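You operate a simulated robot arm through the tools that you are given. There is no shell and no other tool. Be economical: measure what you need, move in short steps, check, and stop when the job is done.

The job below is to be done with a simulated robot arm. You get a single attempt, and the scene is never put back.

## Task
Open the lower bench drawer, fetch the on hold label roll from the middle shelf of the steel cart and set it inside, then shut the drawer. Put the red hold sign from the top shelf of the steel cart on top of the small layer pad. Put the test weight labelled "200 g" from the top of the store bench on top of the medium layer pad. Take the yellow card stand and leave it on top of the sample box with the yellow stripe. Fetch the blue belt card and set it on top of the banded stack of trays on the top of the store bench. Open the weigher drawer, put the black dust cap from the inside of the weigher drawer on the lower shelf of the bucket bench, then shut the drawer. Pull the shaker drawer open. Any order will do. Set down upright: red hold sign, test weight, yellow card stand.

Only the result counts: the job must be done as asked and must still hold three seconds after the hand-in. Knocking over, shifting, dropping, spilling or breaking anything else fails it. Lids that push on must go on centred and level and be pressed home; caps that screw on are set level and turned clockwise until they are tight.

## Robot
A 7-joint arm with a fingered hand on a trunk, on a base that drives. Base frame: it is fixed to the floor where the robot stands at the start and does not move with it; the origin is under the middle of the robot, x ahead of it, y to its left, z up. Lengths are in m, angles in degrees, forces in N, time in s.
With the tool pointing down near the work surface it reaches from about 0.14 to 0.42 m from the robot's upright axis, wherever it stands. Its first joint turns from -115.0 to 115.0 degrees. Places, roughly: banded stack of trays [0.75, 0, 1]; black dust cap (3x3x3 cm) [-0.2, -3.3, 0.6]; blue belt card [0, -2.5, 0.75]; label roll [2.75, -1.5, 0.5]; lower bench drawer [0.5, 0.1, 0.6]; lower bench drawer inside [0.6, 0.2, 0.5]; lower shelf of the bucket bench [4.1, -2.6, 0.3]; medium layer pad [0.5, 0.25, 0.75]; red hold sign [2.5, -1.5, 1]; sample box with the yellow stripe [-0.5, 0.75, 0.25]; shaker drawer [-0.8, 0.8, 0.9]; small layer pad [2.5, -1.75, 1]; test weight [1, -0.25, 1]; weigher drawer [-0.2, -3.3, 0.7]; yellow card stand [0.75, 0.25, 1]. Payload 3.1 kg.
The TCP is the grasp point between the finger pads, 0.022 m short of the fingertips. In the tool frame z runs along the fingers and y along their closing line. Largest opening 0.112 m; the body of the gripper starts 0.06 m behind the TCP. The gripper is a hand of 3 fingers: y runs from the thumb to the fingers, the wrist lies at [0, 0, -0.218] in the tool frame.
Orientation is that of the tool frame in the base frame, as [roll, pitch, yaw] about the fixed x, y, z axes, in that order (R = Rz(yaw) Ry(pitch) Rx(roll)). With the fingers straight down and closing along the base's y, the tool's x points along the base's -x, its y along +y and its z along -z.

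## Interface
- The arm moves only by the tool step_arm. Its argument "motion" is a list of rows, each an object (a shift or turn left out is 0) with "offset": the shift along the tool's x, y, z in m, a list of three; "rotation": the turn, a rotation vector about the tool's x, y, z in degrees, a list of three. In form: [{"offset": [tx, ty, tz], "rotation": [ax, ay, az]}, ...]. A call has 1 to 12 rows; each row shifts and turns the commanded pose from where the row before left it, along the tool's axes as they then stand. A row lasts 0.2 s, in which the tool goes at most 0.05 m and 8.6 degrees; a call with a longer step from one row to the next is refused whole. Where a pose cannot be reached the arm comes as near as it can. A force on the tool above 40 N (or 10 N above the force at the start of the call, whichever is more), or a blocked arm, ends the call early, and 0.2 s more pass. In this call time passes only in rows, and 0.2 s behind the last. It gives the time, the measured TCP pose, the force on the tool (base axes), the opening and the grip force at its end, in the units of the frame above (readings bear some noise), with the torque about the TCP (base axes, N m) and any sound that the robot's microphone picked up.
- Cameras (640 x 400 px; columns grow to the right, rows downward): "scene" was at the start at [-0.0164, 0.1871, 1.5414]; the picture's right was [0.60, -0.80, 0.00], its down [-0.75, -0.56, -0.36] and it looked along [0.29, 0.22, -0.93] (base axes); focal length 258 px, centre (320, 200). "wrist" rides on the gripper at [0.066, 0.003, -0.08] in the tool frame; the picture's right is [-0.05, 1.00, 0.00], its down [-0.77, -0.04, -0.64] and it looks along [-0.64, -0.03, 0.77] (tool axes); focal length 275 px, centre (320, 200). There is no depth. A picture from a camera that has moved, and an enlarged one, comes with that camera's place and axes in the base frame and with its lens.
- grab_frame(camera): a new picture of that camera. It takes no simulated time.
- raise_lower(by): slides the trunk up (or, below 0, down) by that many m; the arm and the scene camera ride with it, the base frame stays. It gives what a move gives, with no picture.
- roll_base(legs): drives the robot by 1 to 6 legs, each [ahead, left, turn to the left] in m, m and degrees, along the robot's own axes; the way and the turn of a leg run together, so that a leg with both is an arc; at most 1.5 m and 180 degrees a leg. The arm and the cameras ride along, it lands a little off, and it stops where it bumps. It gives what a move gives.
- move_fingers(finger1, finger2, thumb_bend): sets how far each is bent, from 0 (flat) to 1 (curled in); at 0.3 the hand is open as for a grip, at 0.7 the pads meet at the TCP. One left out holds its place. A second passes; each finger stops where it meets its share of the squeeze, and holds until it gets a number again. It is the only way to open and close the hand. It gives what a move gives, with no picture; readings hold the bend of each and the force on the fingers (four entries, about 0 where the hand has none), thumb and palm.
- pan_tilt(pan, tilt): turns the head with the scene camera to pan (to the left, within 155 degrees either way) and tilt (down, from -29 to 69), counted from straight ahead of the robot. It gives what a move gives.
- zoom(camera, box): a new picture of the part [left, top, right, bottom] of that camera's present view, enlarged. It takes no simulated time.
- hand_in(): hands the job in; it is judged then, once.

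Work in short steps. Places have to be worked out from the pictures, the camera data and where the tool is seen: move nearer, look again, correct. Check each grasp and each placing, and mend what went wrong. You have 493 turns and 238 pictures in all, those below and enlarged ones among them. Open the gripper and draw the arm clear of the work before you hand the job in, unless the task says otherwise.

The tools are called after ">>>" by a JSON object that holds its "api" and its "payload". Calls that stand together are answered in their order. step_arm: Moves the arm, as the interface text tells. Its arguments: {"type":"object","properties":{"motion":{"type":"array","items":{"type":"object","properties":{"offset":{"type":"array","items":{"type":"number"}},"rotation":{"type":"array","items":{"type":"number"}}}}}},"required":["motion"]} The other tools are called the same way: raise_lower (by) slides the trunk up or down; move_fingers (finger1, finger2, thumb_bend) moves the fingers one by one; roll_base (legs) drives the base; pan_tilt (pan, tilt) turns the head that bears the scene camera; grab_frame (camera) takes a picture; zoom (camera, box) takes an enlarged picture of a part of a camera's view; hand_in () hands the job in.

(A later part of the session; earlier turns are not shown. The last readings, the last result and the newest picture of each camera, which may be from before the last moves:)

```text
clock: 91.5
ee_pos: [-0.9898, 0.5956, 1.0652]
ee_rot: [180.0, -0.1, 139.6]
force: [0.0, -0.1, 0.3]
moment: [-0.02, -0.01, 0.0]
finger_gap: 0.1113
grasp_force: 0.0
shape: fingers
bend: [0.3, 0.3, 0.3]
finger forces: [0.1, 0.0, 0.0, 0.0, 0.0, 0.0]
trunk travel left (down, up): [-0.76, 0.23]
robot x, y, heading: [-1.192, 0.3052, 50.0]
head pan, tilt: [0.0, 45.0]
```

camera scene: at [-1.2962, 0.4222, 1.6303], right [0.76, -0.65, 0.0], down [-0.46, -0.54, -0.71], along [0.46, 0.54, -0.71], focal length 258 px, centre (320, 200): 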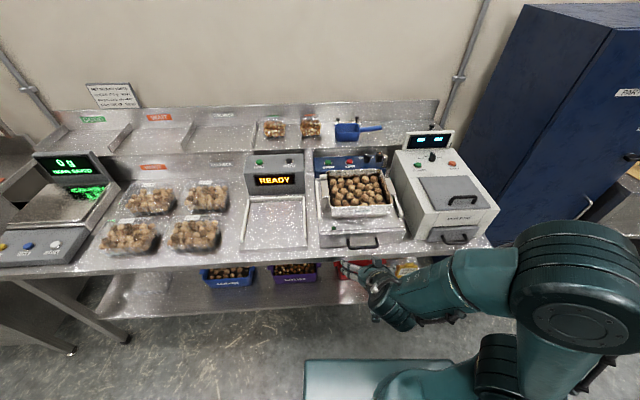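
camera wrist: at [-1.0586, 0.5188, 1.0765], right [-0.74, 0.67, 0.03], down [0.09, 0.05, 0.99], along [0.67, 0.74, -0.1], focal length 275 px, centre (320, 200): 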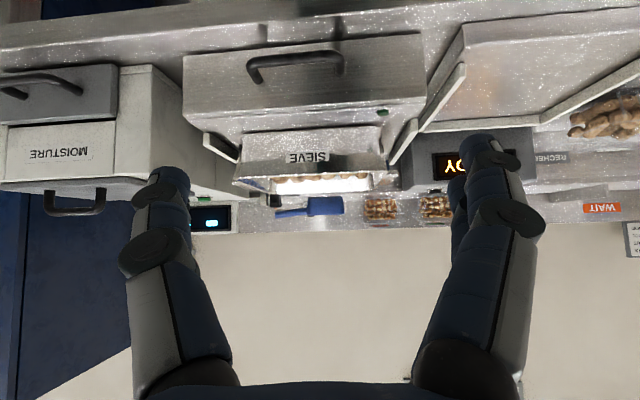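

Tool is turned. I preshape the fingers (0.55) to fit behind the bar, drive forward 0.15 and align above the bar.

>>> {"api": "move_fingers", "payload": {"finger1": 0.55, "finger2": 0.55, "thumb_bend": 0.3}}

>>> {"api": "roll_base", "payload": {"legs": [[0.15, 0, 0]]}}

>>> {"api": "step_arm", "payload": {"motion": [{"offset": [-0.028, 0.027, 0.03]}, {"offset": [0, 0, 0.04]}]}}

>>> {"api": "grab_frame", "payload": {"camera": "scene"}}

>>> {"api": "grab_frame", "payload": {"camera": "wrist"}}

```text
clock: 92.5
ee_pos: [-0.9906, 0.5963, 1.0647]
ee_rot: [-179.9, 0.0, 139.7]
force: [-0.2, 0.1, -0.6]
moment: [-0.01, -0.01, -0.01]
finger_gap: 0.0768
grasp_force: 0.0
shape: fingers
bend: [0.55, 0.55, 0.3]
finger forces: [0.0, 0.0, 0.0, 0.1, 0.0, 0.1]
trunk travel left (down, up): [-0.76, 0.23]
robot x, y, heading: [-1.1945, 0.3063, 49.8]
head pan, tilt: [0.0, 45.0]
```

```text
clock: 93.9
ee_pos: [-0.892, 0.71, 1.0654]
ee_rot: [-180.0, 0.0, 139.7]
force: [0.9, -0.7, -0.1]
moment: [-0.02, 0.02, 0.0]
finger_gap: 0.0766
grasp_force: 0.1
shape: fingers
bend: [0.55, 0.55, 0.3]
finger forces: [0.1, 0.0, 0.1, 0.0, 0.0, 0.0]
trunk travel left (down, up): [-0.76, 0.23]
robot x, y, heading: [-1.0926, 0.4209, 49.7]
head pan, tilt: [0.0, 45.0]
```

```text
clock: 94.5
ee_pos: [-0.8533, 0.7145, 0.9942]
ee_rot: [-180.0, 0.0, 139.6]
force: [-1.1, 0.6, -0.5]
moment: [-0.02, 0.01, -0.02]
finger_gap: 0.0769
grasp_force: 0.0
shape: fingers
bend: [0.55, 0.55, 0.3]
finger forces: [0.0, 0.0, 0.0, 0.0, 0.0, 0.0]
trunk travel left (down, up): [-0.76, 0.23]
robot x, y, heading: [-1.0953, 0.417, 49.5]
head pan, tilt: [0.0, 45.0]
```

```text
172 pictures are left
camera scene: at [-1.199, 0.5384, 1.6302], right [0.76, -0.65, 0.0], down [-0.46, -0.54, -0.71], along [0.46, 0.54, -0.71], focal length 258 px, centre (320, 200)
```

scene: 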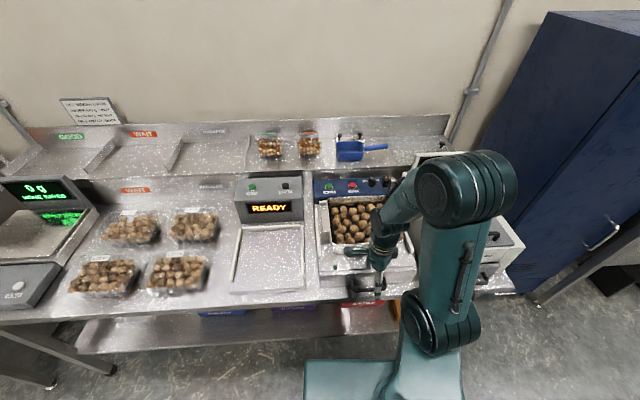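

```text
171 pictures are left
camera wrist: at [-0.9015, 0.7597, 1.0759], right [0.68, 0.73, 0.0], down [0.56, -0.53, 0.64], along [0.47, -0.43, -0.77], focal length 275 px, centre (320, 200)
```

wrist: 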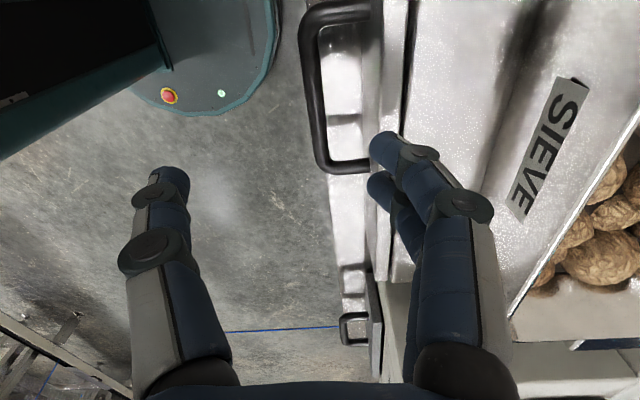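

Bar centre aligned within 2 mm; the panel is 38 mm behind it. I shift back 8 mm so the fingers fit the gap, and descend partway.

>>> {"api": "step_arm", "payload": {"motion": [{"offset": [0, -0.008, 0.03]}, {"offset": [0, 0, 0.03]}]}}

>>> {"api": "grab_frame", "payload": {"camera": "wrist"}}

```text
clock: 95.1
ee_pos: [-0.8597, 0.7062, 0.9338]
ee_rot: [180.0, 0.0, 139.7]
force: [-0.4, -0.5, -0.4]
moment: [-0.01, 0.0, 0.01]
finger_gap: 0.0744
grasp_force: 0.4
shape: fingers
bend: [0.56, 0.55, 0.3]
finger forces: [0.8, 0.0, 0.1, 0.0, 0.0, 0.1]
trunk travel left (down, up): [-0.76, 0.23]
robot x, y, heading: [-1.0978, 0.4207, 49.6]
head pan, tilt: [0.0, 45.0]
```

```text
170 pictures are left
camera wrist: at [-0.9084, 0.7521, 1.0154], right [0.68, 0.73, 0.0], down [0.56, -0.53, 0.64], along [0.47, -0.43, -0.77], focal length 275 px, centre (320, 200)
```

wrist: 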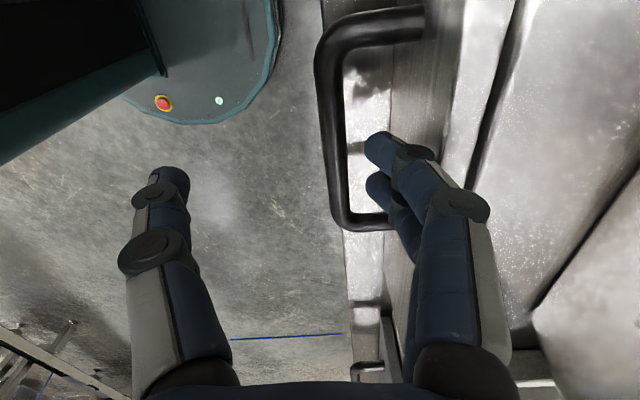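

Finger 1 rubs the machine front. I raise 3 cm, bend the fingers more (0.63), and move back a bit.

>>> {"api": "step_arm", "payload": {"motion": [{"offset": [0, -0.012, -0.03]}]}}

>>> {"api": "move_fingers", "payload": {"finger1": 0.62, "finger2": 0.62}}

>>> {"api": "grab_frame", "payload": {"camera": "wrist"}}

```text
clock: 95.5
ee_pos: [-0.8689, 0.6964, 0.9665]
ee_rot: [179.8, -0.1, 139.7]
force: [-0.1, 0.2, 0.5]
moment: [0.02, -0.04, 0.03]
finger_gap: 0.0761
grasp_force: 0.0
shape: fingers
bend: [0.55, 0.55, 0.3]
finger forces: [0.0, 0.0, 0.0, 0.0, 0.1, 0.0]
trunk travel left (down, up): [-0.76, 0.23]
robot x, y, heading: [-1.1011, 0.4201, 49.4]
head pan, tilt: [0.0, 45.0]
```

```text
clock: 96.5
ee_pos: [-0.8685, 0.6981, 0.9646]
ee_rot: [-180.0, 0.0, 139.6]
force: [0.3, -0.4, 1.0]
moment: [0.01, 0.0, 0.02]
finger_gap: 0.067
grasp_force: 0.1
shape: fingers
bend: [0.62, 0.62, 0.3]
finger forces: [0.0, 0.0, 0.0, 0.1, 0.0, 0.0]
trunk travel left (down, up): [-0.76, 0.23]
robot x, y, heading: [-1.0971, 0.42, 49.8]
head pan, tilt: [0.0, 45.0]
```

```text
169 pictures are left
camera wrist: at [-0.916, 0.7434, 1.0464], right [0.68, 0.73, 0.0], down [0.56, -0.53, 0.64], along [0.47, -0.43, -0.77], focal length 275 px, centre (320, 200)
```

wrist: 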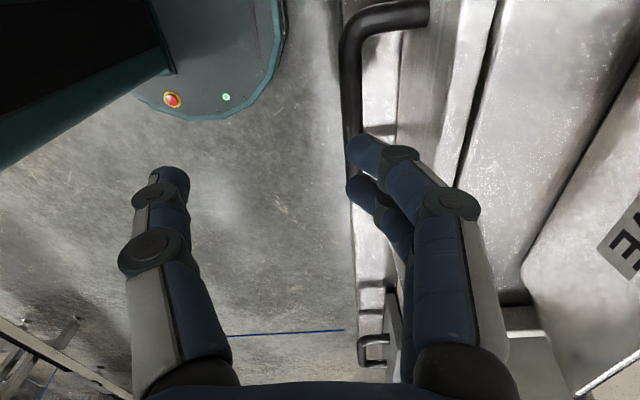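

I tilt the tool 30° so the knuckles stay clear of the machine front, then move over the bar and partly down.

>>> {"api": "step_arm", "payload": {"motion": [{"rotation": [-7.5, 0, 0]}, {"rotation": [-7.5, 0, 0]}, {"rotation": [-7.5, 0, 0]}, {"rotation": [-7.5, 0, 0]}, {"offset": [0, 0.0147, 0.0085]}, {"offset": [0, -0.015, 0.026]}]}}

>>> {"api": "grab_frame", "payload": {"camera": "wrist"}}

```text
clock: 97.9
ee_pos: [-0.8538, 0.7048, 0.9351]
ee_rot: [153.2, 0.9, 139.3]
force: [0.0, 0.1, 0.0]
moment: [0.0, 0.03, 0.02]
finger_gap: 0.0667
grasp_force: 0.1
shape: fingers
bend: [0.62, 0.62, 0.3]
finger forces: [0.0, 0.0, 0.0, 0.0, 0.0, 0.0]
out of reach, approached as far as the arm can: row 4
trunk travel left (down, up): [-0.76, 0.23]
robot x, y, heading: [-1.0925, 0.4226, 49.5]
head pan, tilt: [0.0, 45.0]
```

```text
168 pictures are left
camera wrist: at [-0.9272, 0.7229, 1.0075], right [0.61, 0.65, 0.45], down [0.37, -0.74, 0.57], along [0.7, -0.18, -0.69], focal length 275 px, centre (320, 200)
```

wrist: 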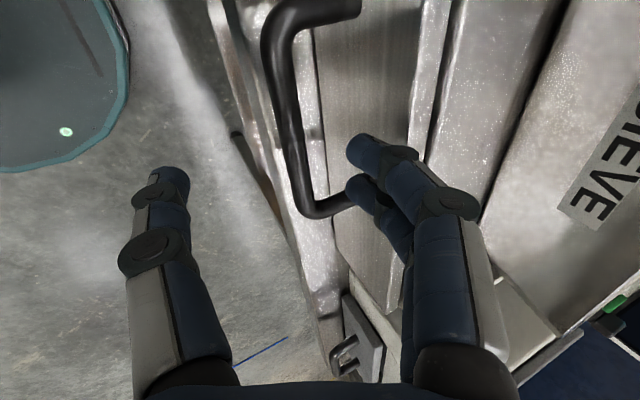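

Fingers are behind the bar line. I descend the remaining 4 cm in two steps.

>>> {"api": "step_arm", "payload": {"motion": [{"offset": [0, -0.0095, 0.0175]}, {"offset": [0, -0.0095, 0.0175]}]}}

>>> {"api": "grab_frame", "payload": {"camera": "wrist"}}

```text
clock: 98.5
ee_pos: [-0.8536, 0.7028, 0.8942]
ee_rot: [153.3, 1.1, 139.3]
force: [0.2, -0.6, -0.1]
moment: [-0.01, -0.01, 0.0]
finger_gap: 0.0669
grasp_force: 0.1
shape: fingers
bend: [0.62, 0.62, 0.3]
finger forces: [0.0, 0.0, 0.0, 0.0, 0.0, 0.0]
trunk travel left (down, up): [-0.76, 0.23]
robot x, y, heading: [-1.0925, 0.4185, 49.8]
head pan, tilt: [0.0, 45.0]
```

```text
167 pictures are left
camera wrist: at [-0.9264, 0.7229, 0.967], right [0.61, 0.65, 0.45], down [0.37, -0.74, 0.56], along [0.7, -0.18, -0.69], focal length 275 px, centre (320, 200)
```

wrist: 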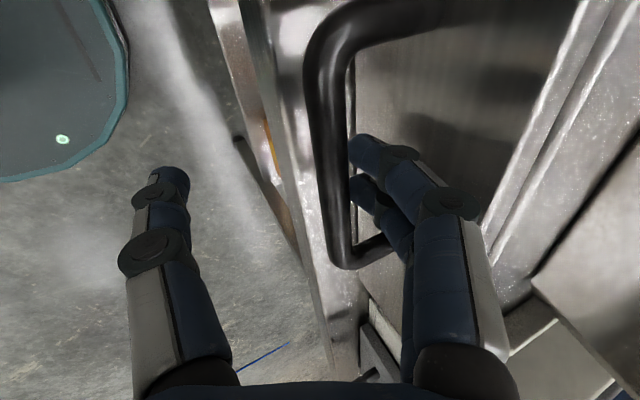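

Fingers are behind the bar. I close the hand on it.

>>> {"api": "move_fingers", "payload": {"finger1": 0.72, "finger2": 0.72, "thumb_bend": 0.7}}

>>> {"api": "grab_frame", "payload": {"camera": "wrist"}}

```text
clock: 99.5
ee_pos: [-0.8532, 0.7037, 0.8945]
ee_rot: [153.3, 1.0, 139.3]
force: [0.5, 1.4, -1.2]
moment: [-0.02, 0.01, 0.02]
finger_gap: 0.001
grasp_force: 1.1
shape: fingers
bend: [0.72, 0.71, 0.7]
finger forces: [0.6, 1.7, 0.1, 0.1, 0.1, 0.0]
trunk travel left (down, up): [-0.76, 0.23]
robot x, y, heading: [-1.0983, 0.4208, 49.6]
head pan, tilt: [0.0, 45.0]
```

```text
166 pictures are left
camera wrist: at [-0.9264, 0.7228, 0.9672], right [0.61, 0.65, 0.45], down [0.37, -0.74, 0.56], along [0.7, -0.18, -0.69], focal length 275 px, centre (320, 200)
```

wrist: 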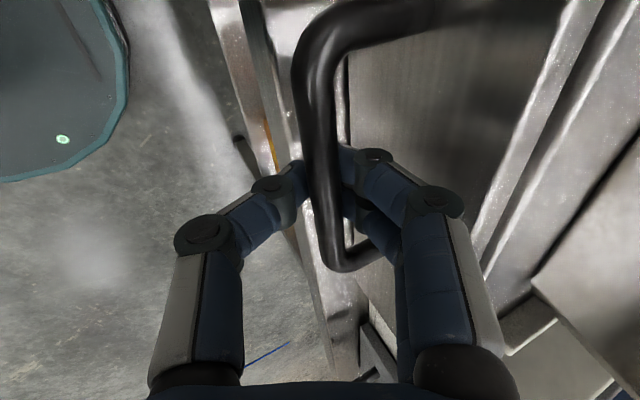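

The bar is caged between thumb and fingers. I drive back to pull.

>>> {"api": "roll_base", "payload": {"legs": [[-0.08, 0, 0]]}}

>>> {"api": "grab_frame", "payload": {"camera": "wrist"}}

>>> {"api": "grab_frame", "payload": {"camera": "scene"}}

```text
clock: 100.6
ee_pos: [-0.9067, 0.6419, 0.8946]
ee_rot: [153.2, 1.0, 139.3]
force: [0.2, -0.2, -0.2]
moment: [-0.02, 0.0, -0.01]
finger_gap: 0.0001
grasp_force: 0.0
shape: fingers
bend: [0.72, 0.72, 0.7]
finger forces: [0.0, 0.0, 0.0, 0.0, 0.0, 0.1]
trunk travel left (down, up): [-0.76, 0.23]
robot x, y, heading: [-1.1483, 0.3551, 49.6]
head pan, tilt: [0.0, 45.0]
```

```text
165 pictures are left
camera wrist: at [-0.9797, 0.6601, 0.9676], right [0.61, 0.65, 0.45], down [0.37, -0.74, 0.56], along [0.7, -0.18, -0.69], focal length 275 px, centre (320, 200)
```

wrist: 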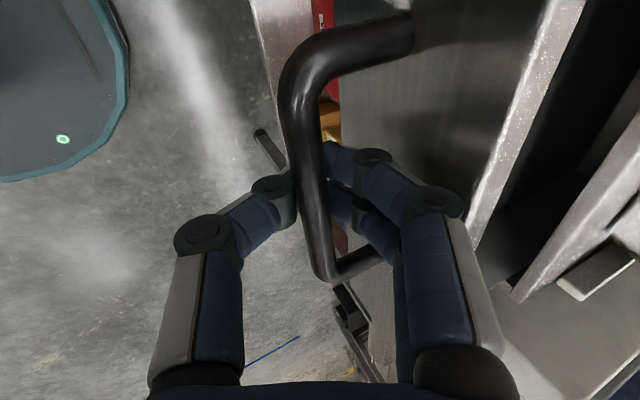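

```text
164 pictures are left
camera scene: at [-1.2525, 0.4738, 1.6303], right [0.76, -0.65, 0.0], down [-0.46, -0.54, -0.71], along [0.46, 0.54, -0.71], focal length 258 px, centre (320, 200)
```

scene: 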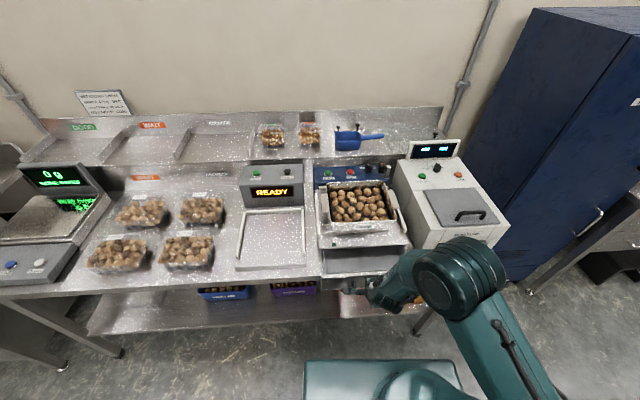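

The drawer is coming out. I continue pulling another 0.1 m.

>>> {"api": "roll_base", "payload": {"legs": [[-0.1, 0, 0]]}}

>>> {"api": "grab_frame", "payload": {"camera": "wrist"}}

>>> {"api": "zoom", "payload": {"camera": "scene", "box": [260, 160, 500, 310]}}

```text
clock: 101.7
ee_pos: [-0.9708, 0.5664, 0.8949]
ee_rot: [153.3, 1.1, 139.2]
force: [-0.3, 0.5, 0.5]
moment: [0.01, 0.02, -0.01]
finger_gap: 0.0006
grasp_force: 0.4
shape: fingers
bend: [0.72, 0.72, 0.7]
finger forces: [0.1, 0.0, 0.1, 0.1, 0.1, 0.0]
trunk travel left (down, up): [-0.76, 0.23]
robot x, y, heading: [-1.217, 0.2825, 49.5]
head pan, tilt: [0.0, 45.0]
```

```text
163 pictures are left
camera wrist: at [-1.0441, 0.5844, 0.9675], right [0.61, 0.65, 0.45], down [0.37, -0.74, 0.56], along [0.7, -0.18, -0.69], focal length 275 px, centre (320, 200)
```

wrist: 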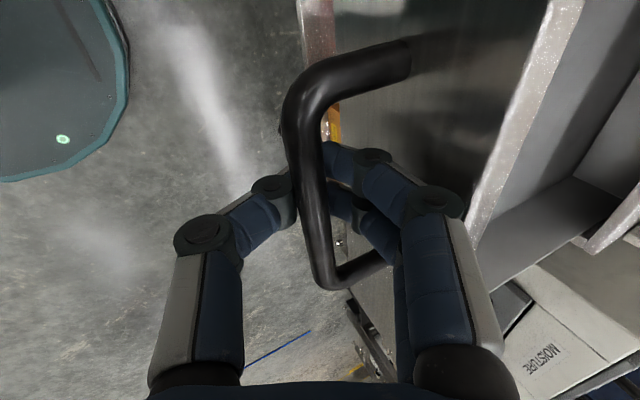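

```text
2.67 times, centred on (380, 235) of scene
camera zoom: at [-1.3167, 0.3982, 1.6303], right [0.76, -0.65, 0.0], down [-0.46, -0.54, -0.71], along [0.46, 0.54, -0.71], focal length 687 px, centre (160, 107)
```

zoom: 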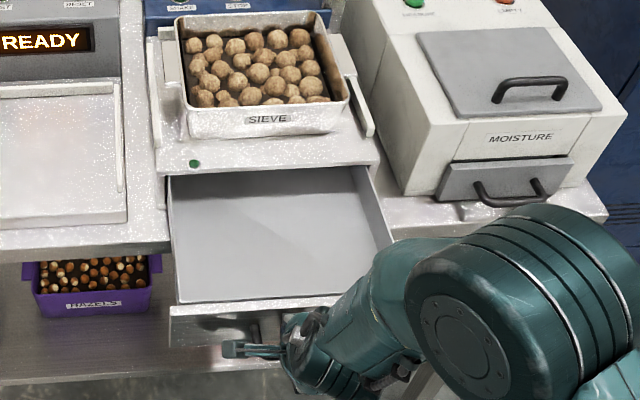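

It is open about 0.17 m. I pull a little more to reach its full travel.

>>> {"api": "roll_base", "payload": {"legs": [[-0.06, 0, 0]]}}

>>> {"api": "zoom", "payload": {"camera": "scene", "box": [260, 160, 500, 310]}}

```text
clock: 102.7
ee_pos: [-0.9918, 0.5413, 0.8962]
ee_rot: [152.4, 1.0, 139.0]
force: [8.8, 10.7, 0.4]
moment: [0.01, -0.01, 0.03]
finger_gap: 0.0166
grasp_force: 7.8
shape: fingers
bend: [0.57, 0.55, 0.7]
finger forces: [7.1, 7.5, 0.0, 0.1, 0.0, 0.0]
trunk travel left (down, up): [-0.76, 0.23]
robot x, y, heading: [-1.24, 0.2557, 49.6]
head pan, tilt: [0.0, 45.0]
stopped in leg 1: the force on the tool passed its limit at 48 N (the readings are from after the stop); the commanded pose is now the measured one
```

```text
2.67 times, centred on (380, 235) of scene
camera zoom: at [-1.3392, 0.3722, 1.6302], right [0.76, -0.65, 0.0], down [-0.46, -0.54, -0.71], along [0.46, 0.54, -0.71], focal length 687 px, centre (160, 107)
```

zoom: 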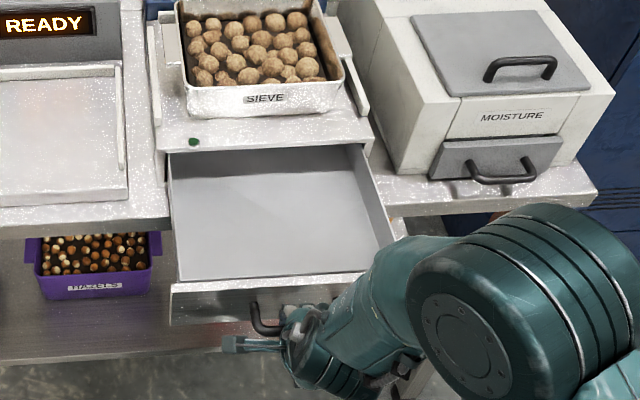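

The drawer is at its stop. I open the hand, ease, and lift out of the handle.

>>> {"api": "move_fingers", "payload": {"finger1": 0.62, "finger2": 0.62, "thumb_bend": 0.3}}

>>> {"api": "grab_frame", "payload": {"camera": "wrist"}}

```text
clock: 103.7
ee_pos: [-0.9934, 0.5394, 0.8952]
ee_rot: [152.7, 1.0, 139.3]
force: [6.7, 8.7, -2.6]
moment: [-0.05, 0.03, 0.04]
finger_gap: 0.0737
grasp_force: 5.3
shape: fingers
bend: [0.57, 0.55, 0.3]
finger forces: [4.8, 5.8, 0.1, 0.0, 0.0, 0.0]
trunk travel left (down, up): [-0.76, 0.23]
robot x, y, heading: [-1.2405, 0.2489, 49.7]
head pan, tilt: [0.0, 45.0]
```

```text
160 pictures are left
camera wrist: at [-1.0666, 0.5583, 0.9681], right [0.61, 0.65, 0.46], down [0.36, -0.74, 0.56], along [0.7, -0.17, -0.69], focal length 275 px, centre (320, 200)
```

wrist: 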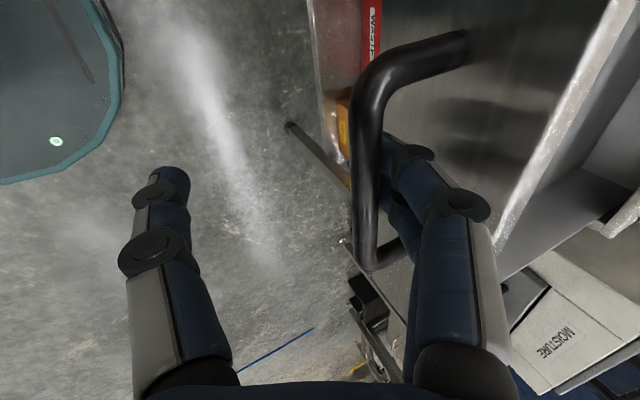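

I move forward 1.6 cm to unload the fingers, then lift straight up.

>>> {"api": "step_arm", "payload": {"motion": [{"offset": [0, 0.0142, 0.0072]}]}}

>>> {"api": "step_arm", "payload": {"motion": [{"offset": [0, 0.0091, -0.0178]}, {"offset": [0, 0.0136, -0.0267]}, {"offset": [0, 0.018, -0.0356]}, {"offset": [0, 0.018, -0.0356]}]}}

>>> {"api": "grab_frame", "payload": {"camera": "wrist"}}

```text
clock: 104.1
ee_pos: [-0.9843, 0.5515, 0.8953]
ee_rot: [152.7, 1.0, 139.2]
force: [0.1, 0.3, 0.7]
moment: [-0.03, 0.01, -0.03]
finger_gap: 0.067
grasp_force: 0.2
shape: fingers
bend: [0.62, 0.62, 0.3]
finger forces: [0.1, 0.1, 0.0, 0.0, 0.1, 0.1]
trunk travel left (down, up): [-0.76, 0.23]
robot x, y, heading: [-1.2398, 0.2523, 49.7]
head pan, tilt: [0.0, 45.0]
```

```text
clock: 105.1
ee_pos: [-0.9856, 0.5519, 1.0266]
ee_rot: [152.7, 1.0, 139.2]
force: [-0.3, 0.3, 0.2]
moment: [0.02, -0.02, -0.04]
finger_gap: 0.0666
grasp_force: 0.1
shape: fingers
bend: [0.62, 0.62, 0.3]
finger forces: [0.0, 0.1, 0.0, 0.1, 0.0, 0.1]
trunk travel left (down, up): [-0.76, 0.23]
robot x, y, heading: [-1.2379, 0.2511, 49.5]
head pan, tilt: [0.0, 45.0]
```

```text
159 pictures are left
camera wrist: at [-1.0587, 0.5703, 1.0992], right [0.61, 0.65, 0.46], down [0.36, -0.74, 0.56], along [0.7, -0.17, -0.69], focal length 275 px, centre (320, 200)
```

wrist: 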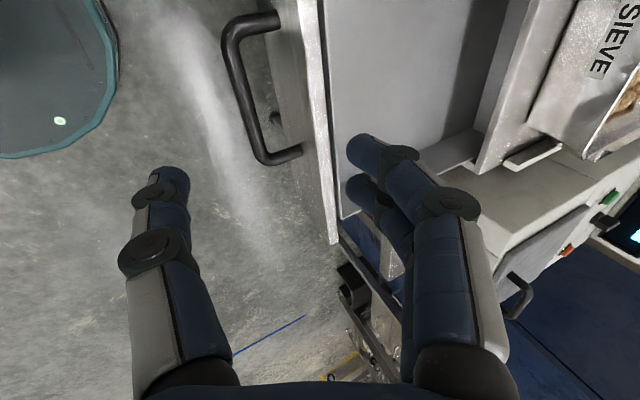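

The shaker drawer is open and the hand is clear. Next, the lower bench drawer: I drive right along the front and look at its handles.

>>> {"api": "roll_base", "payload": {"legs": [[0, -1.44, 0.5], [0.22, 0, 0]]}}

>>> {"api": "pan_tilt", "payload": {"pan": 0, "tilt": 50}}

>>> {"api": "grab_frame", "payload": {"camera": "scene"}}

```text
clock: 113.5
ee_pos: [0.2448, -0.1999, 1.025]
ee_rot: [152.6, 1.0, 139.4]
force: [0.5, 0.7, -0.9]
moment: [0.0, 0.03, 0.0]
finger_gap: 0.067
grasp_force: 0.0
shape: fingers
bend: [0.62, 0.62, 0.3]
finger forces: [0.0, 0.1, 0.0, 0.0, 0.1, 0.0]
trunk travel left (down, up): [-0.76, 0.23]
robot x, y, heading: [-0.0039, -0.5024, 49.8]
head pan, tilt: [0.0, 45.0]
```

```text
clock: 114.1
ee_pos: [0.2443, -0.2006, 1.0258]
ee_rot: [152.6, 1.0, 139.3]
force: [1.0, 0.0, -0.3]
moment: [-0.03, -0.02, 0.05]
finger_gap: 0.0666
grasp_force: 0.1
shape: fingers
bend: [0.62, 0.62, 0.3]
finger forces: [0.0, 0.0, 0.1, 0.0, 0.0, 0.0]
trunk travel left (down, up): [-0.76, 0.23]
robot x, y, heading: [-0.0057, -0.499, 50.0]
head pan, tilt: [0.0, 50.0]
```

```text
158 pictures are left
camera scene: at [-0.1137, -0.3888, 1.6234], right [0.76, -0.64, 0.0], down [-0.49, -0.59, -0.64], along [0.41, 0.49, -0.77], focal length 258 px, centre (320, 200)
```

scene: 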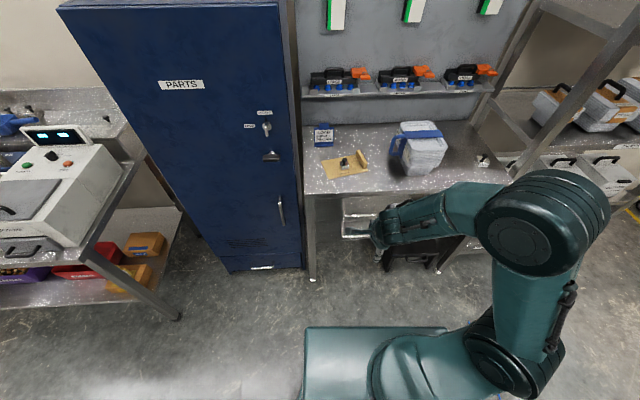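

The hand hides the handles. I lower the trunk and view from the wrist and scene cameras.

>>> {"api": "raise_lower", "payload": {"by": -0.3}}

>>> {"api": "grab_frame", "payload": {"camera": "wrist"}}

>>> {"api": "grab_frame", "payload": {"camera": "scene"}}

```text
clock: 117.1
ee_pos: [0.2446, -0.2005, 0.7266]
ee_rot: [152.5, 1.1, 139.4]
force: [0.8, -0.7, -0.3]
moment: [0.01, 0.01, 0.0]
finger_gap: 0.0669
grasp_force: 0.0
shape: fingers
bend: [0.62, 0.62, 0.3]
finger forces: [0.0, 0.0, 0.0, 0.1, 0.0, 0.0]
trunk travel left (down, up): [-0.46, 0.53]
robot x, y, heading: [-0.0107, -0.5025, 49.8]
head pan, tilt: [0.0, 50.0]
```

```text
157 pictures are left
camera wrist: at [0.1711, -0.1828, 0.7993], right [0.61, 0.65, 0.46], down [0.37, -0.74, 0.56], along [0.71, -0.17, -0.69], focal length 275 px, centre (320, 200)
```

wrist: 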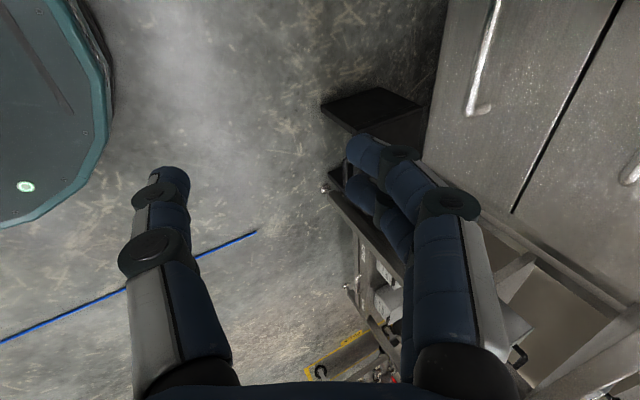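

```text
156 pictures are left
camera scene: at [-0.1138, -0.389, 1.3234], right [0.76, -0.64, 0.0], down [-0.49, -0.59, -0.64], along [0.41, 0.49, -0.77], focal length 258 px, centre (320, 200)
```

scene: 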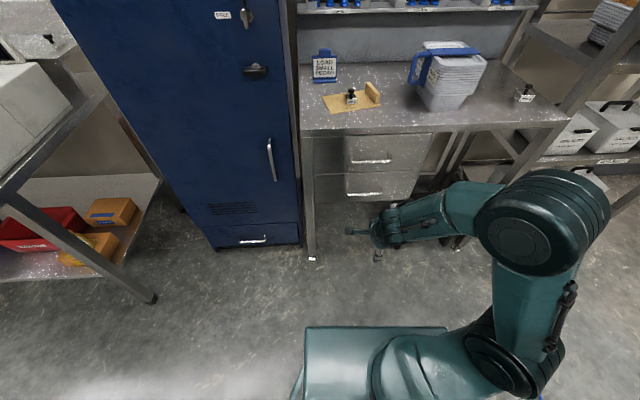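

Both drawers are visible. I zoom on them, and check the stand on the sample box.

>>> {"api": "zoom", "payload": {"camera": "scene", "box": [300, 120, 460, 220]}}

>>> {"api": "zoom", "payload": {"camera": "scene", "box": [0, 180, 160, 280]}}

```text
4.00 times, centred on (380, 170) of scene
camera zoom: at [-0.1138, -0.389, 1.3234], right [0.76, -0.64, 0.0], down [-0.49, -0.59, -0.64], along [0.41, 0.49, -0.77], focal length 1031 px, centre (80, 320)
```

zoom: 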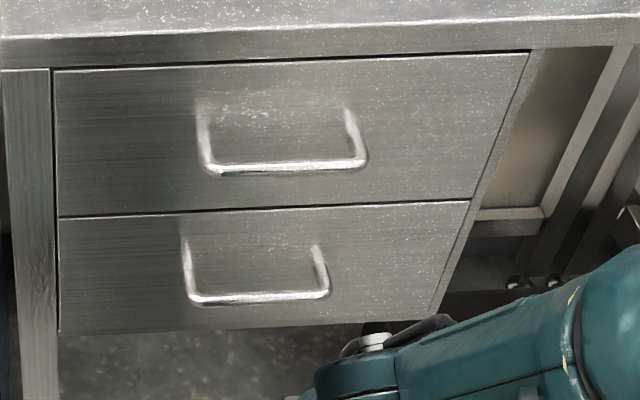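

```text
4.00 times, centred on (80, 230) of scene
camera zoom: at [-0.1138, -0.389, 1.3234], right [0.76, -0.64, 0.0], down [-0.49, -0.59, -0.64], along [0.41, 0.49, -0.77], focal length 1031 px, centre (1280, 80)
```

zoom: 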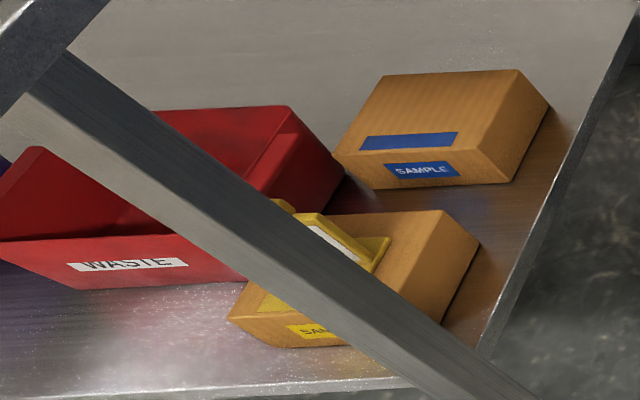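

The lower handle bar is at about (0.433,0,0.59), with the upper handle just above, so I need a nearly horizontal tool. I tilt further forward.

>>> {"api": "step_arm", "payload": {"motion": [{"rotation": [-8, 0, 0]}, {"rotation": [-8, 0, 0]}, {"rotation": [-8, 0, 0]}, {"rotation": [-8, 0, 0]}, {"rotation": [-8, 0, 0]}]}}

>>> {"api": "grab_frame", "payload": {"camera": "scene"}}

```text
clock: 118.3
ee_pos: [0.2579, -0.1733, 0.7541]
ee_rot: [112.7, 1.1, 139.5]
force: [-0.2, 0.3, 0.1]
moment: [-0.04, 0.01, -0.04]
finger_gap: 0.0667
grasp_force: 0.1
shape: fingers
bend: [0.62, 0.62, 0.3]
finger forces: [0.2, 0.1, 0.0, 0.0, 0.1, 0.0]
out of reach, approached as far as the arm can: row 4, 5
trunk travel left (down, up): [-0.46, 0.53]
robot x, y, heading: [-0.0036, -0.5013, 49.7]
head pan, tilt: [0.0, 50.0]
```

```text
153 pictures are left
camera scene: at [-0.1138, -0.3887, 1.3234], right [0.76, -0.64, 0.0], down [-0.49, -0.59, -0.64], along [0.41, 0.49, -0.77], focal length 258 px, centre (320, 200)
```

scene: 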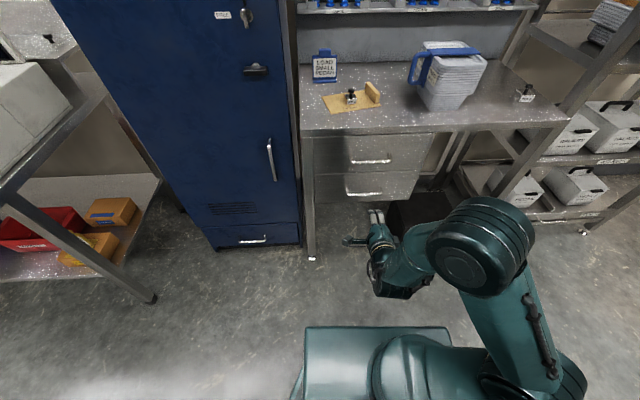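

Tilt is 67°, good. I lower the trunk to the bar's height, open the fingers to 0.5 and approach by driving.

>>> {"api": "move_fingers", "payload": {"finger1": 0.5, "finger2": 0.5, "thumb_bend": 0.35}}

>>> {"api": "raise_lower", "payload": {"by": -0.15}}

>>> {"api": "roll_base", "payload": {"legs": [[0.12, -0.02, 0]]}}

>>> {"api": "grab_frame", "payload": {"camera": "wrist"}}

>>> {"api": "zoom", "payload": {"camera": "scene", "box": [280, 80, 440, 180]}}

```text
clock: 119.3
ee_pos: [0.2579, -0.1752, 0.754]
ee_rot: [112.9, 1.2, 139.4]
force: [0.0, -0.1, 0.9]
moment: [0.02, 0.0, 0.02]
finger_gap: 0.0762
grasp_force: 0.1
shape: fingers
bend: [0.5, 0.5, 0.35]
finger forces: [0.0, 0.1, 0.1, 0.1, 0.0, 0.0]
trunk travel left (down, up): [-0.46, 0.53]
robot x, y, heading: [-0.0065, -0.5016, 49.7]
head pan, tilt: [0.0, 50.0]
```

```text
clock: 121.1
ee_pos: [0.258, -0.1744, 0.6045]
ee_rot: [112.7, 1.2, 139.4]
force: [0.6, 0.0, 0.3]
moment: [-0.02, 0.0, 0.0]
finger_gap: 0.0765
grasp_force: 0.0
shape: fingers
bend: [0.5, 0.5, 0.35]
finger forces: [0.0, 0.0, 0.0, 0.1, 0.0, 0.0]
trunk travel left (down, up): [-0.31, 0.68]
robot x, y, heading: [-0.0076, -0.5018, 49.9]
head pan, tilt: [0.0, 50.0]
```

```text
clock: 122.3
ee_pos: [0.3488, -0.0955, 0.6035]
ee_rot: [112.8, 1.2, 139.4]
force: [0.2, 0.6, 0.0]
moment: [0.04, -0.04, -0.01]
finger_gap: 0.0764
grasp_force: 0.0
shape: fingers
bend: [0.5, 0.5, 0.35]
finger forces: [0.0, 0.1, 0.0, 0.0, 0.0, 0.1]
trunk travel left (down, up): [-0.31, 0.68]
robot x, y, heading: [0.0819, -0.4215, 49.8]
head pan, tilt: [0.0, 50.0]
```

```text
152 pictures are left
camera wrist: at [0.2515, -0.1076, 0.6376], right [0.27, 0.28, 0.92], down [0.19, -0.95, 0.23], along [0.94, 0.11, -0.31], focal length 275 px, centre (320, 200)
```

wrist: 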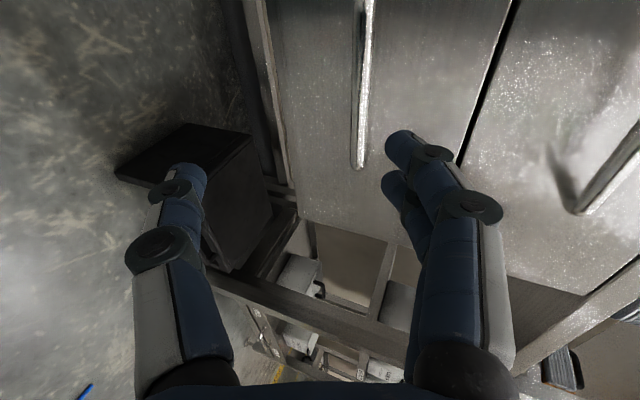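

```text
4.00 times, centred on (360, 130) of scene
camera zoom: at [-0.0217, -0.3104, 1.1734], right [0.77, -0.64, 0.0], down [-0.49, -0.59, -0.64], along [0.41, 0.49, -0.77], focal length 1031 px, centre (160, 480)
```

zoom: 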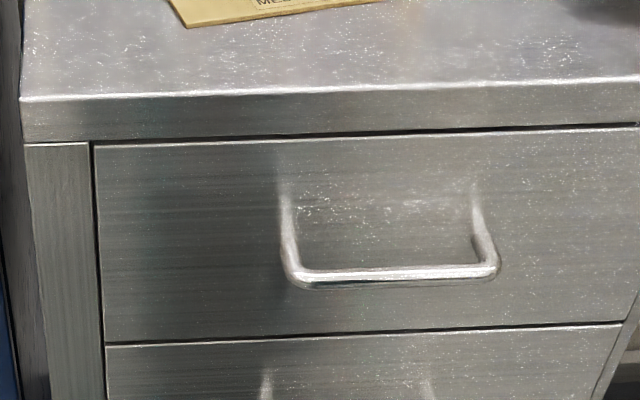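

Bar at z≈0.585, n 0.126 m ahead. I lower 2 cm and drive forward 0.1.

>>> {"api": "raise_lower", "payload": {"by": -0.02}}

>>> {"api": "roll_base", "payload": {"legs": [[0.095, 0, 0]]}}

>>> {"api": "grab_frame", "payload": {"camera": "wrist"}}

```text
clock: 123.0
ee_pos: [0.3494, -0.0951, 0.5843]
ee_rot: [112.8, 1.1, 139.4]
force: [0.5, -0.7, -0.7]
moment: [0.04, 0.01, 0.01]
finger_gap: 0.0767
grasp_force: 0.1
shape: fingers
bend: [0.5, 0.5, 0.35]
finger forces: [0.0, 0.1, 0.0, 0.0, 0.1, 0.1]
trunk travel left (down, up): [-0.29, 0.7]
robot x, y, heading: [0.0869, -0.4227, 50.0]
head pan, tilt: [0.0, 50.0]
```

```text
clock: 124.1
ee_pos: [0.4098, -0.0229, 0.583]
ee_rot: [112.8, 1.2, 139.5]
force: [0.7, 0.0, 0.2]
moment: [0.01, 0.0, -0.01]
finger_gap: 0.0765
grasp_force: 0.0
shape: fingers
bend: [0.5, 0.5, 0.35]
finger forces: [0.0, 0.0, 0.0, 0.0, 0.0, 0.1]
trunk travel left (down, up): [-0.29, 0.7]
robot x, y, heading: [0.1462, -0.3526, 50.2]
head pan, tilt: [0.0, 50.0]
```

```text
150 pictures are left
camera wrist: at [0.3115, -0.035, 0.6176], right [0.27, 0.28, 0.92], down [0.19, -0.95, 0.23], along [0.94, 0.12, -0.31], focal length 275 px, centre (320, 200)
```

wrist: 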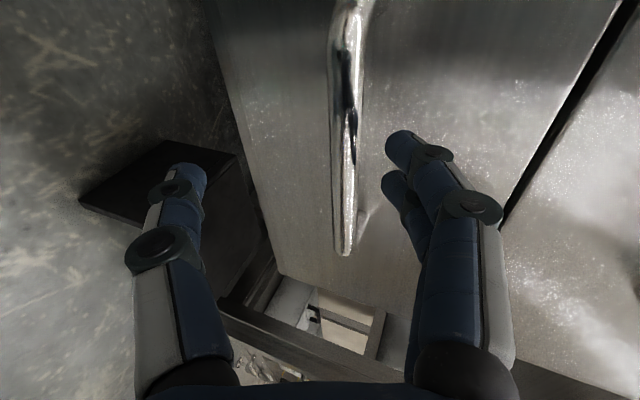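

Bar sits nicely between thumb and fingers; I shift 2 cm left and 3 cm forward, then check.

>>> {"api": "step_arm", "payload": {"motion": [{"offset": [0.02, 0, 0]}, {"offset": [0, 0.0116, 0.0277]}]}}

>>> {"api": "grab_frame", "payload": {"camera": "wrist"}}

>>> {"api": "grab_frame", "payload": {"camera": "scene"}}

```text
clock: 124.7
ee_pos: [0.4135, 0.0114, 0.5842]
ee_rot: [112.8, 1.3, 139.6]
force: [-11.2, -15.0, 4.0]
moment: [0.38, -0.26, 0.06]
finger_gap: 0.0709
grasp_force: 9.4
shape: fingers
bend: [0.56, 0.53, 0.35]
finger forces: [11.2, 7.4, 0.0, 0.0, 0.0, 0.0]
trunk travel left (down, up): [-0.29, 0.7]
robot x, y, heading: [0.1476, -0.3507, 50.1]
head pan, tilt: [0.0, 50.0]
```

```text
149 pictures are left
camera wrist: at [0.3159, -0.0011, 0.618], right [0.27, 0.28, 0.92], down [0.19, -0.95, 0.23], along [0.94, 0.12, -0.31], focal length 275 px, centre (320, 200)
```

wrist: 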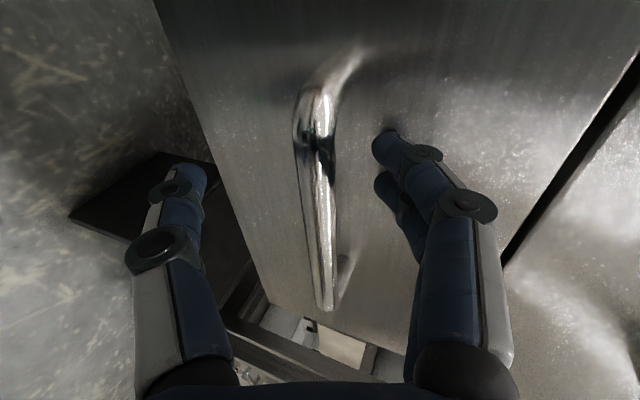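

```text
148 pictures are left
camera scene: at [0.037, -0.2404, 1.1535], right [0.77, -0.64, 0.0], down [-0.49, -0.59, -0.64], along [0.41, 0.49, -0.76], focal length 258 px, centre (320, 200)
```

scene: 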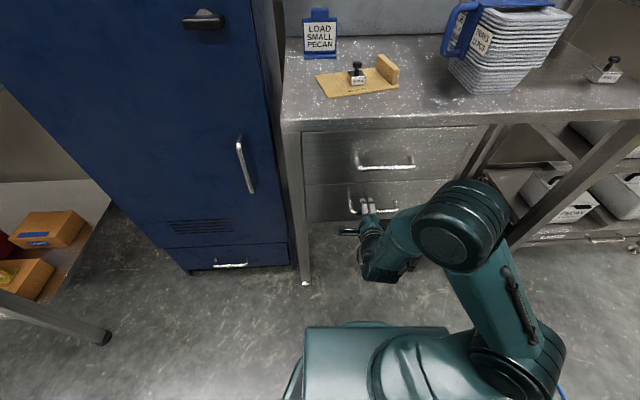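

Fingertips touch the panel and the bar lies at the TCP. I back off 6 mm and close.

>>> {"api": "step_arm", "payload": {"motion": [{"offset": [0, -0.003, -0.008]}]}}

>>> {"api": "move_fingers", "payload": {"finger1": 0.75, "finger2": 0.75, "thumb_bend": 0.7}}

>>> {"api": "grab_frame", "payload": {"camera": "wrist"}}

```text
clock: 125.1
ee_pos: [0.4085, 0.0055, 0.5831]
ee_rot: [112.8, 1.3, 139.7]
force: [-1.1, -0.3, 0.4]
moment: [0.03, -0.02, -0.01]
finger_gap: 0.0763
grasp_force: 0.1
shape: fingers
bend: [0.5, 0.5, 0.35]
finger forces: [0.1, 0.0, 0.0, 0.1, 0.1, 0.0]
trunk travel left (down, up): [-0.29, 0.7]
robot x, y, heading: [0.1466, -0.3497, 50.3]
head pan, tilt: [0.0, 50.0]
```

```text
clock: 126.1
ee_pos: [0.41, 0.006, 0.583]
ee_rot: [112.8, 1.2, 139.5]
force: [1.1, 0.8, 0.7]
moment: [-0.01, 0.02, 0.0]
finger_gap: 0.0
grasp_force: 0.5
shape: fingers
bend: [0.75, 0.74, 0.7]
finger forces: [0.0, 0.7, 0.1, 0.0, 0.1, 0.0]
trunk travel left (down, up): [-0.29, 0.7]
robot x, y, heading: [0.1449, -0.349, 50.4]
head pan, tilt: [0.0, 50.0]
```

```text
147 pictures are left
camera wrist: at [0.3112, -0.0061, 0.6173], right [0.27, 0.28, 0.92], down [0.19, -0.95, 0.23], along [0.94, 0.12, -0.31], focal length 275 px, centre (320, 200)
```

wrist: 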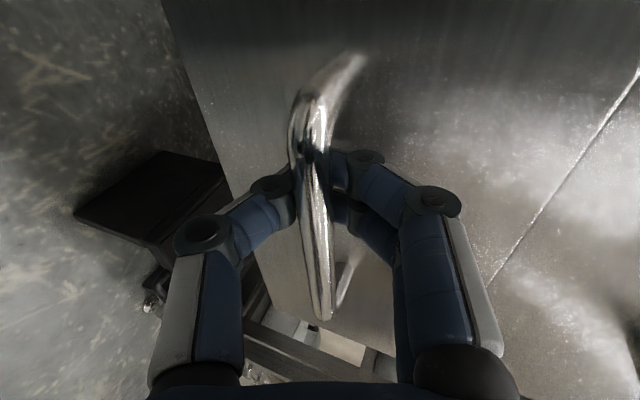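

The bar is caged. I drive back to open the drawer.

>>> {"api": "roll_base", "payload": {"legs": [[-0.15, 0, 0]]}}

>>> {"api": "grab_frame", "payload": {"camera": "scene"}}

```text
clock: 127.5
ee_pos: [0.3139, -0.1081, 0.5849]
ee_rot: [112.8, 1.2, 139.7]
force: [0.2, 0.7, 0.0]
moment: [0.02, -0.01, 0.02]
finger_gap: 0.0002
grasp_force: 0.5
shape: fingers
bend: [0.75, 0.75, 0.7]
finger forces: [0.0, 0.1, 0.0, 0.0, 0.3, 0.0]
trunk travel left (down, up): [-0.29, 0.7]
robot x, y, heading: [0.0497, -0.4668, 50.4]
head pan, tilt: [0.0, 50.0]
```

```text
146 pictures are left
camera scene: at [-0.0573, -0.3531, 1.1534], right [0.77, -0.64, 0.0], down [-0.49, -0.59, -0.64], along [0.41, 0.49, -0.77], focal length 258 px, centre (320, 200)
```

scene: 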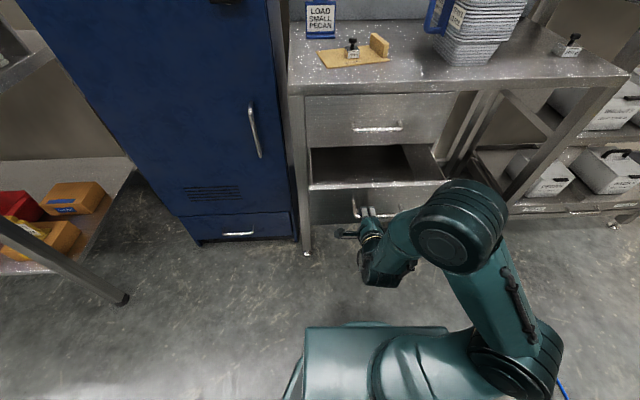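

The drawer is opening. I keep pulling.

>>> {"api": "roll_base", "payload": {"legs": [[-0.15, 0, 0]]}}

>>> {"api": "grab_frame", "payload": {"camera": "scene"}}

```text
clock: 128.8
ee_pos: [0.2195, -0.2223, 0.5816]
ee_rot: [112.9, 1.2, 139.5]
force: [26.0, 9.3, -7.1]
moment: [-0.14, 0.09, -0.27]
finger_gap: 0.0039
grasp_force: 15.0
shape: fingers
bend: [0.7, 0.7, 0.7]
finger forces: [21.0, 9.0, 0.0, 0.0, 0.3, 0.1]
trunk travel left (down, up): [-0.29, 0.7]
robot x, y, heading: [-0.0477, -0.5802, 50.2]
head pan, tilt: [0.0, 50.0]
```

```text
145 pictures are left
camera scene: at [-0.1504, -0.4671, 1.1535], right [0.77, -0.64, 0.0], down [-0.49, -0.59, -0.64], along [0.41, 0.49, -0.77], focal length 258 px, centre (320, 200)
```

scene: 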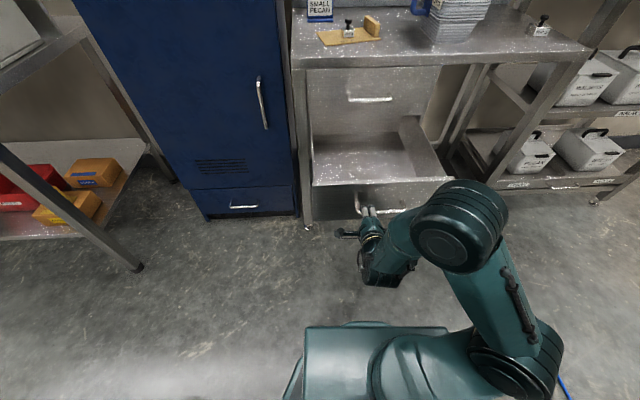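

The drawer reached its stop (about 0.28 m open). I ease forward, open the hand and back out.

>>> {"api": "step_arm", "payload": {"motion": [{"offset": [0, 0.004, 0.01]}]}}

>>> {"api": "move_fingers", "payload": {"finger1": 0.45, "finger2": 0.45, "thumb_bend": 0.3}}

>>> {"api": "grab_frame", "payload": {"camera": "wrist"}}

```text
clock: 129.2
ee_pos: [0.2252, -0.2177, 0.5846]
ee_rot: [112.6, 1.2, 139.4]
force: [4.5, -5.9, 5.0]
moment: [0.07, -0.02, -0.03]
finger_gap: 0.0
grasp_force: 4.3
shape: fingers
bend: [0.75, 0.74, 0.7]
finger forces: [6.8, 1.2, 0.0, 0.1, 0.3, 0.0]
trunk travel left (down, up): [-0.29, 0.7]
robot x, y, heading: [-0.0434, -0.5822, 50.2]
head pan, tilt: [0.0, 50.0]
```

```text
clock: 130.2
ee_pos: [0.2241, -0.2153, 0.5835]
ee_rot: [112.9, 1.3, 139.6]
force: [-0.1, 0.6, 0.1]
moment: [-0.02, -0.01, 0.01]
finger_gap: 0.09
grasp_force: 0.0
shape: fingers
bend: [0.45, 0.45, 0.3]
finger forces: [0.0, 0.0, 0.0, 0.0, 0.0, 0.0]
trunk travel left (down, up): [-0.29, 0.7]
robot x, y, heading: [-0.0455, -0.5836, 50.2]
head pan, tilt: [0.0, 50.0]
```

```text
144 pictures are left
camera wrist: at [0.1263, -0.2277, 0.6165], right [0.27, 0.28, 0.92], down [0.19, -0.95, 0.23], along [0.94, 0.11, -0.31], focal length 275 px, centre (320, 200)
```

wrist: 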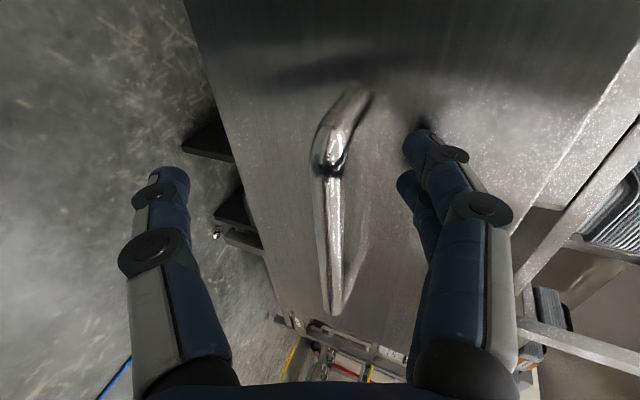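

Clear of the handle. I back away, then restore the tool to pointing down with the normal finger direction.

>>> {"api": "roll_base", "payload": {"legs": [[-0.3, 0, 0]]}}

>>> {"api": "raise_lower", "payload": {"by": 0.4}}

>>> {"api": "step_arm", "payload": {"motion": [{"offset": [0, -0.01, -0.02], "rotation": [8.4, 0, 0]}, {"offset": [0, -0.01, -0.02], "rotation": [8.4, 0, 0]}, {"rotation": [8.4, 0, 0]}, {"rotation": [8.4, 0, 0]}, {"rotation": [8.4, 0, 0]}, {"rotation": [8.4, 0, 0]}, {"rotation": [8.4, 0, 0]}, {"rotation": [8.4, 0, 0]}]}}

>>> {"api": "step_arm", "payload": {"motion": [{"rotation": [0, 0, -8.2]}, {"rotation": [0, 0, -8.2]}, {"rotation": [0, 0, -8.2]}, {"rotation": [0, 0, -8.2]}, {"rotation": [0, 0, -8.2]}, {"rotation": [0, 0, -8.2]}, {"rotation": [0, 0, -8.2]}, {"rotation": [0, 0, -8.2]}, {"rotation": [0, 0, -8.2]}, {"rotation": [0, 0, -8.2]}, {"rotation": [0, 0, -8]}]}}

>>> {"api": "roll_base", "payload": {"legs": [[0, 0, -70]]}}

>>> {"api": "pan_tilt", "payload": {"pan": 0, "tilt": 20}}

>>> {"api": "grab_frame", "payload": {"camera": "scene"}}

```text
clock: 132.3
ee_pos: [0.03, -0.4477, 0.5826]
ee_rot: [112.9, 1.3, 139.5]
force: [-0.3, 0.2, -0.5]
moment: [0.01, 0.0, 0.02]
finger_gap: 0.0902
grasp_force: 0.1
shape: fingers
bend: [0.45, 0.45, 0.3]
finger forces: [0.0, 0.0, 0.0, 0.0, 0.0, 0.0]
trunk travel left (down, up): [-0.29, 0.7]
robot x, y, heading: [-0.2408, -0.8171, 50.2]
head pan, tilt: [0.0, 50.0]
```

```text
clock: 136.1
ee_pos: [0.0303, -0.4474, 0.9826]
ee_rot: [112.8, 1.3, 139.6]
force: [0.0, 0.3, 0.6]
moment: [-0.02, -0.04, 0.02]
finger_gap: 0.09
grasp_force: 0.0
shape: fingers
bend: [0.45, 0.45, 0.3]
finger forces: [0.1, 0.0, 0.1, 0.1, 0.0, 0.0]
trunk travel left (down, up): [-0.69, 0.3]
robot x, y, heading: [-0.2375, -0.8128, 50.1]
head pan, tilt: [0.0, 50.0]
```

```text
clock: 137.9
ee_pos: [0.0011, -0.4809, 0.9835]
ee_rot: [180.0, 1.3, 139.5]
force: [0.1, 1.1, 0.0]
moment: [0.02, 0.06, 0.01]
finger_gap: 0.0898
grasp_force: 0.0
shape: fingers
bend: [0.45, 0.45, 0.3]
finger forces: [0.1, 0.0, 0.1, 0.0, 0.0, 0.0]
trunk travel left (down, up): [-0.69, 0.3]
robot x, y, heading: [-0.2387, -0.813, 50.1]
head pan, tilt: [0.0, 50.0]
```

```text
clock: 140.3
ee_pos: [0.0008, -0.4826, 0.9831]
ee_rot: [-178.8, 0.0, -130.3]
force: [0.3, -0.3, -0.2]
moment: [0.06, 0.0, 0.01]
finger_gap: 0.0903
grasp_force: 0.1
shape: fingers
bend: [0.45, 0.45, 0.3]
finger forces: [0.1, 0.0, 0.0, 0.1, 0.1, 0.0]
trunk travel left (down, up): [-0.69, 0.3]
robot x, y, heading: [-0.2396, -0.8114, 50.3]
head pan, tilt: [0.0, 50.0]
```

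```text
clock: 143.7
ee_pos: [0.1559, -0.9191, 0.9836]
ee_rot: [-178.8, 0.0, 160.4]
force: [0.3, 0.6, 0.2]
moment: [0.01, 0.01, -0.02]
finger_gap: 0.0904
grasp_force: 0.1
shape: fingers
bend: [0.45, 0.45, 0.3]
finger forces: [0.0, 0.0, 0.0, 0.0, 0.0, 0.0]
trunk travel left (down, up): [-0.69, 0.3]
robot x, y, heading: [-0.2399, -0.8122, -19.1]
head pan, tilt: [0.0, 50.0]
```

```text
clock: 144.7
ee_pos: [0.1553, -0.9193, 0.9836]
ee_rot: [-178.8, 0.1, 160.4]
force: [-0.8, 0.1, 0.5]
moment: [-0.02, 0.0, -0.01]
finger_gap: 0.0904
grasp_force: 0.0
shape: fingers
bend: [0.45, 0.45, 0.3]
finger forces: [0.1, 0.0, 0.0, 0.1, 0.0, 0.1]
trunk travel left (down, up): [-0.69, 0.3]
robot x, y, heading: [-0.2411, -0.8154, -18.9]
head pan, tilt: [0.0, 20.0]
```

```text
143 pictures are left
camera scene: at [-0.1603, -0.6784, 1.5989], right [-0.32, -0.95, 0.0], down [-0.32, 0.11, -0.94], along [0.89, -0.3, -0.34], focal length 258 px, centre (320, 200)
```

scene: 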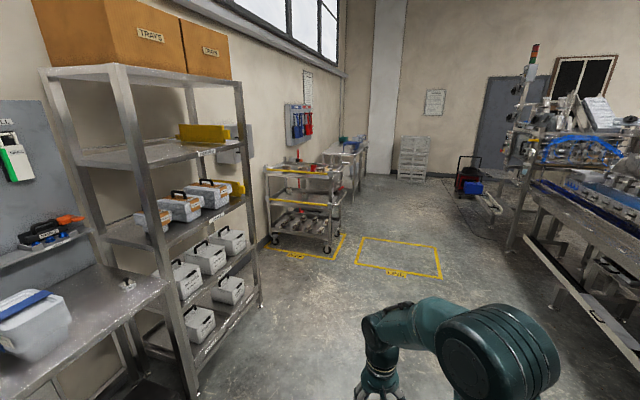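

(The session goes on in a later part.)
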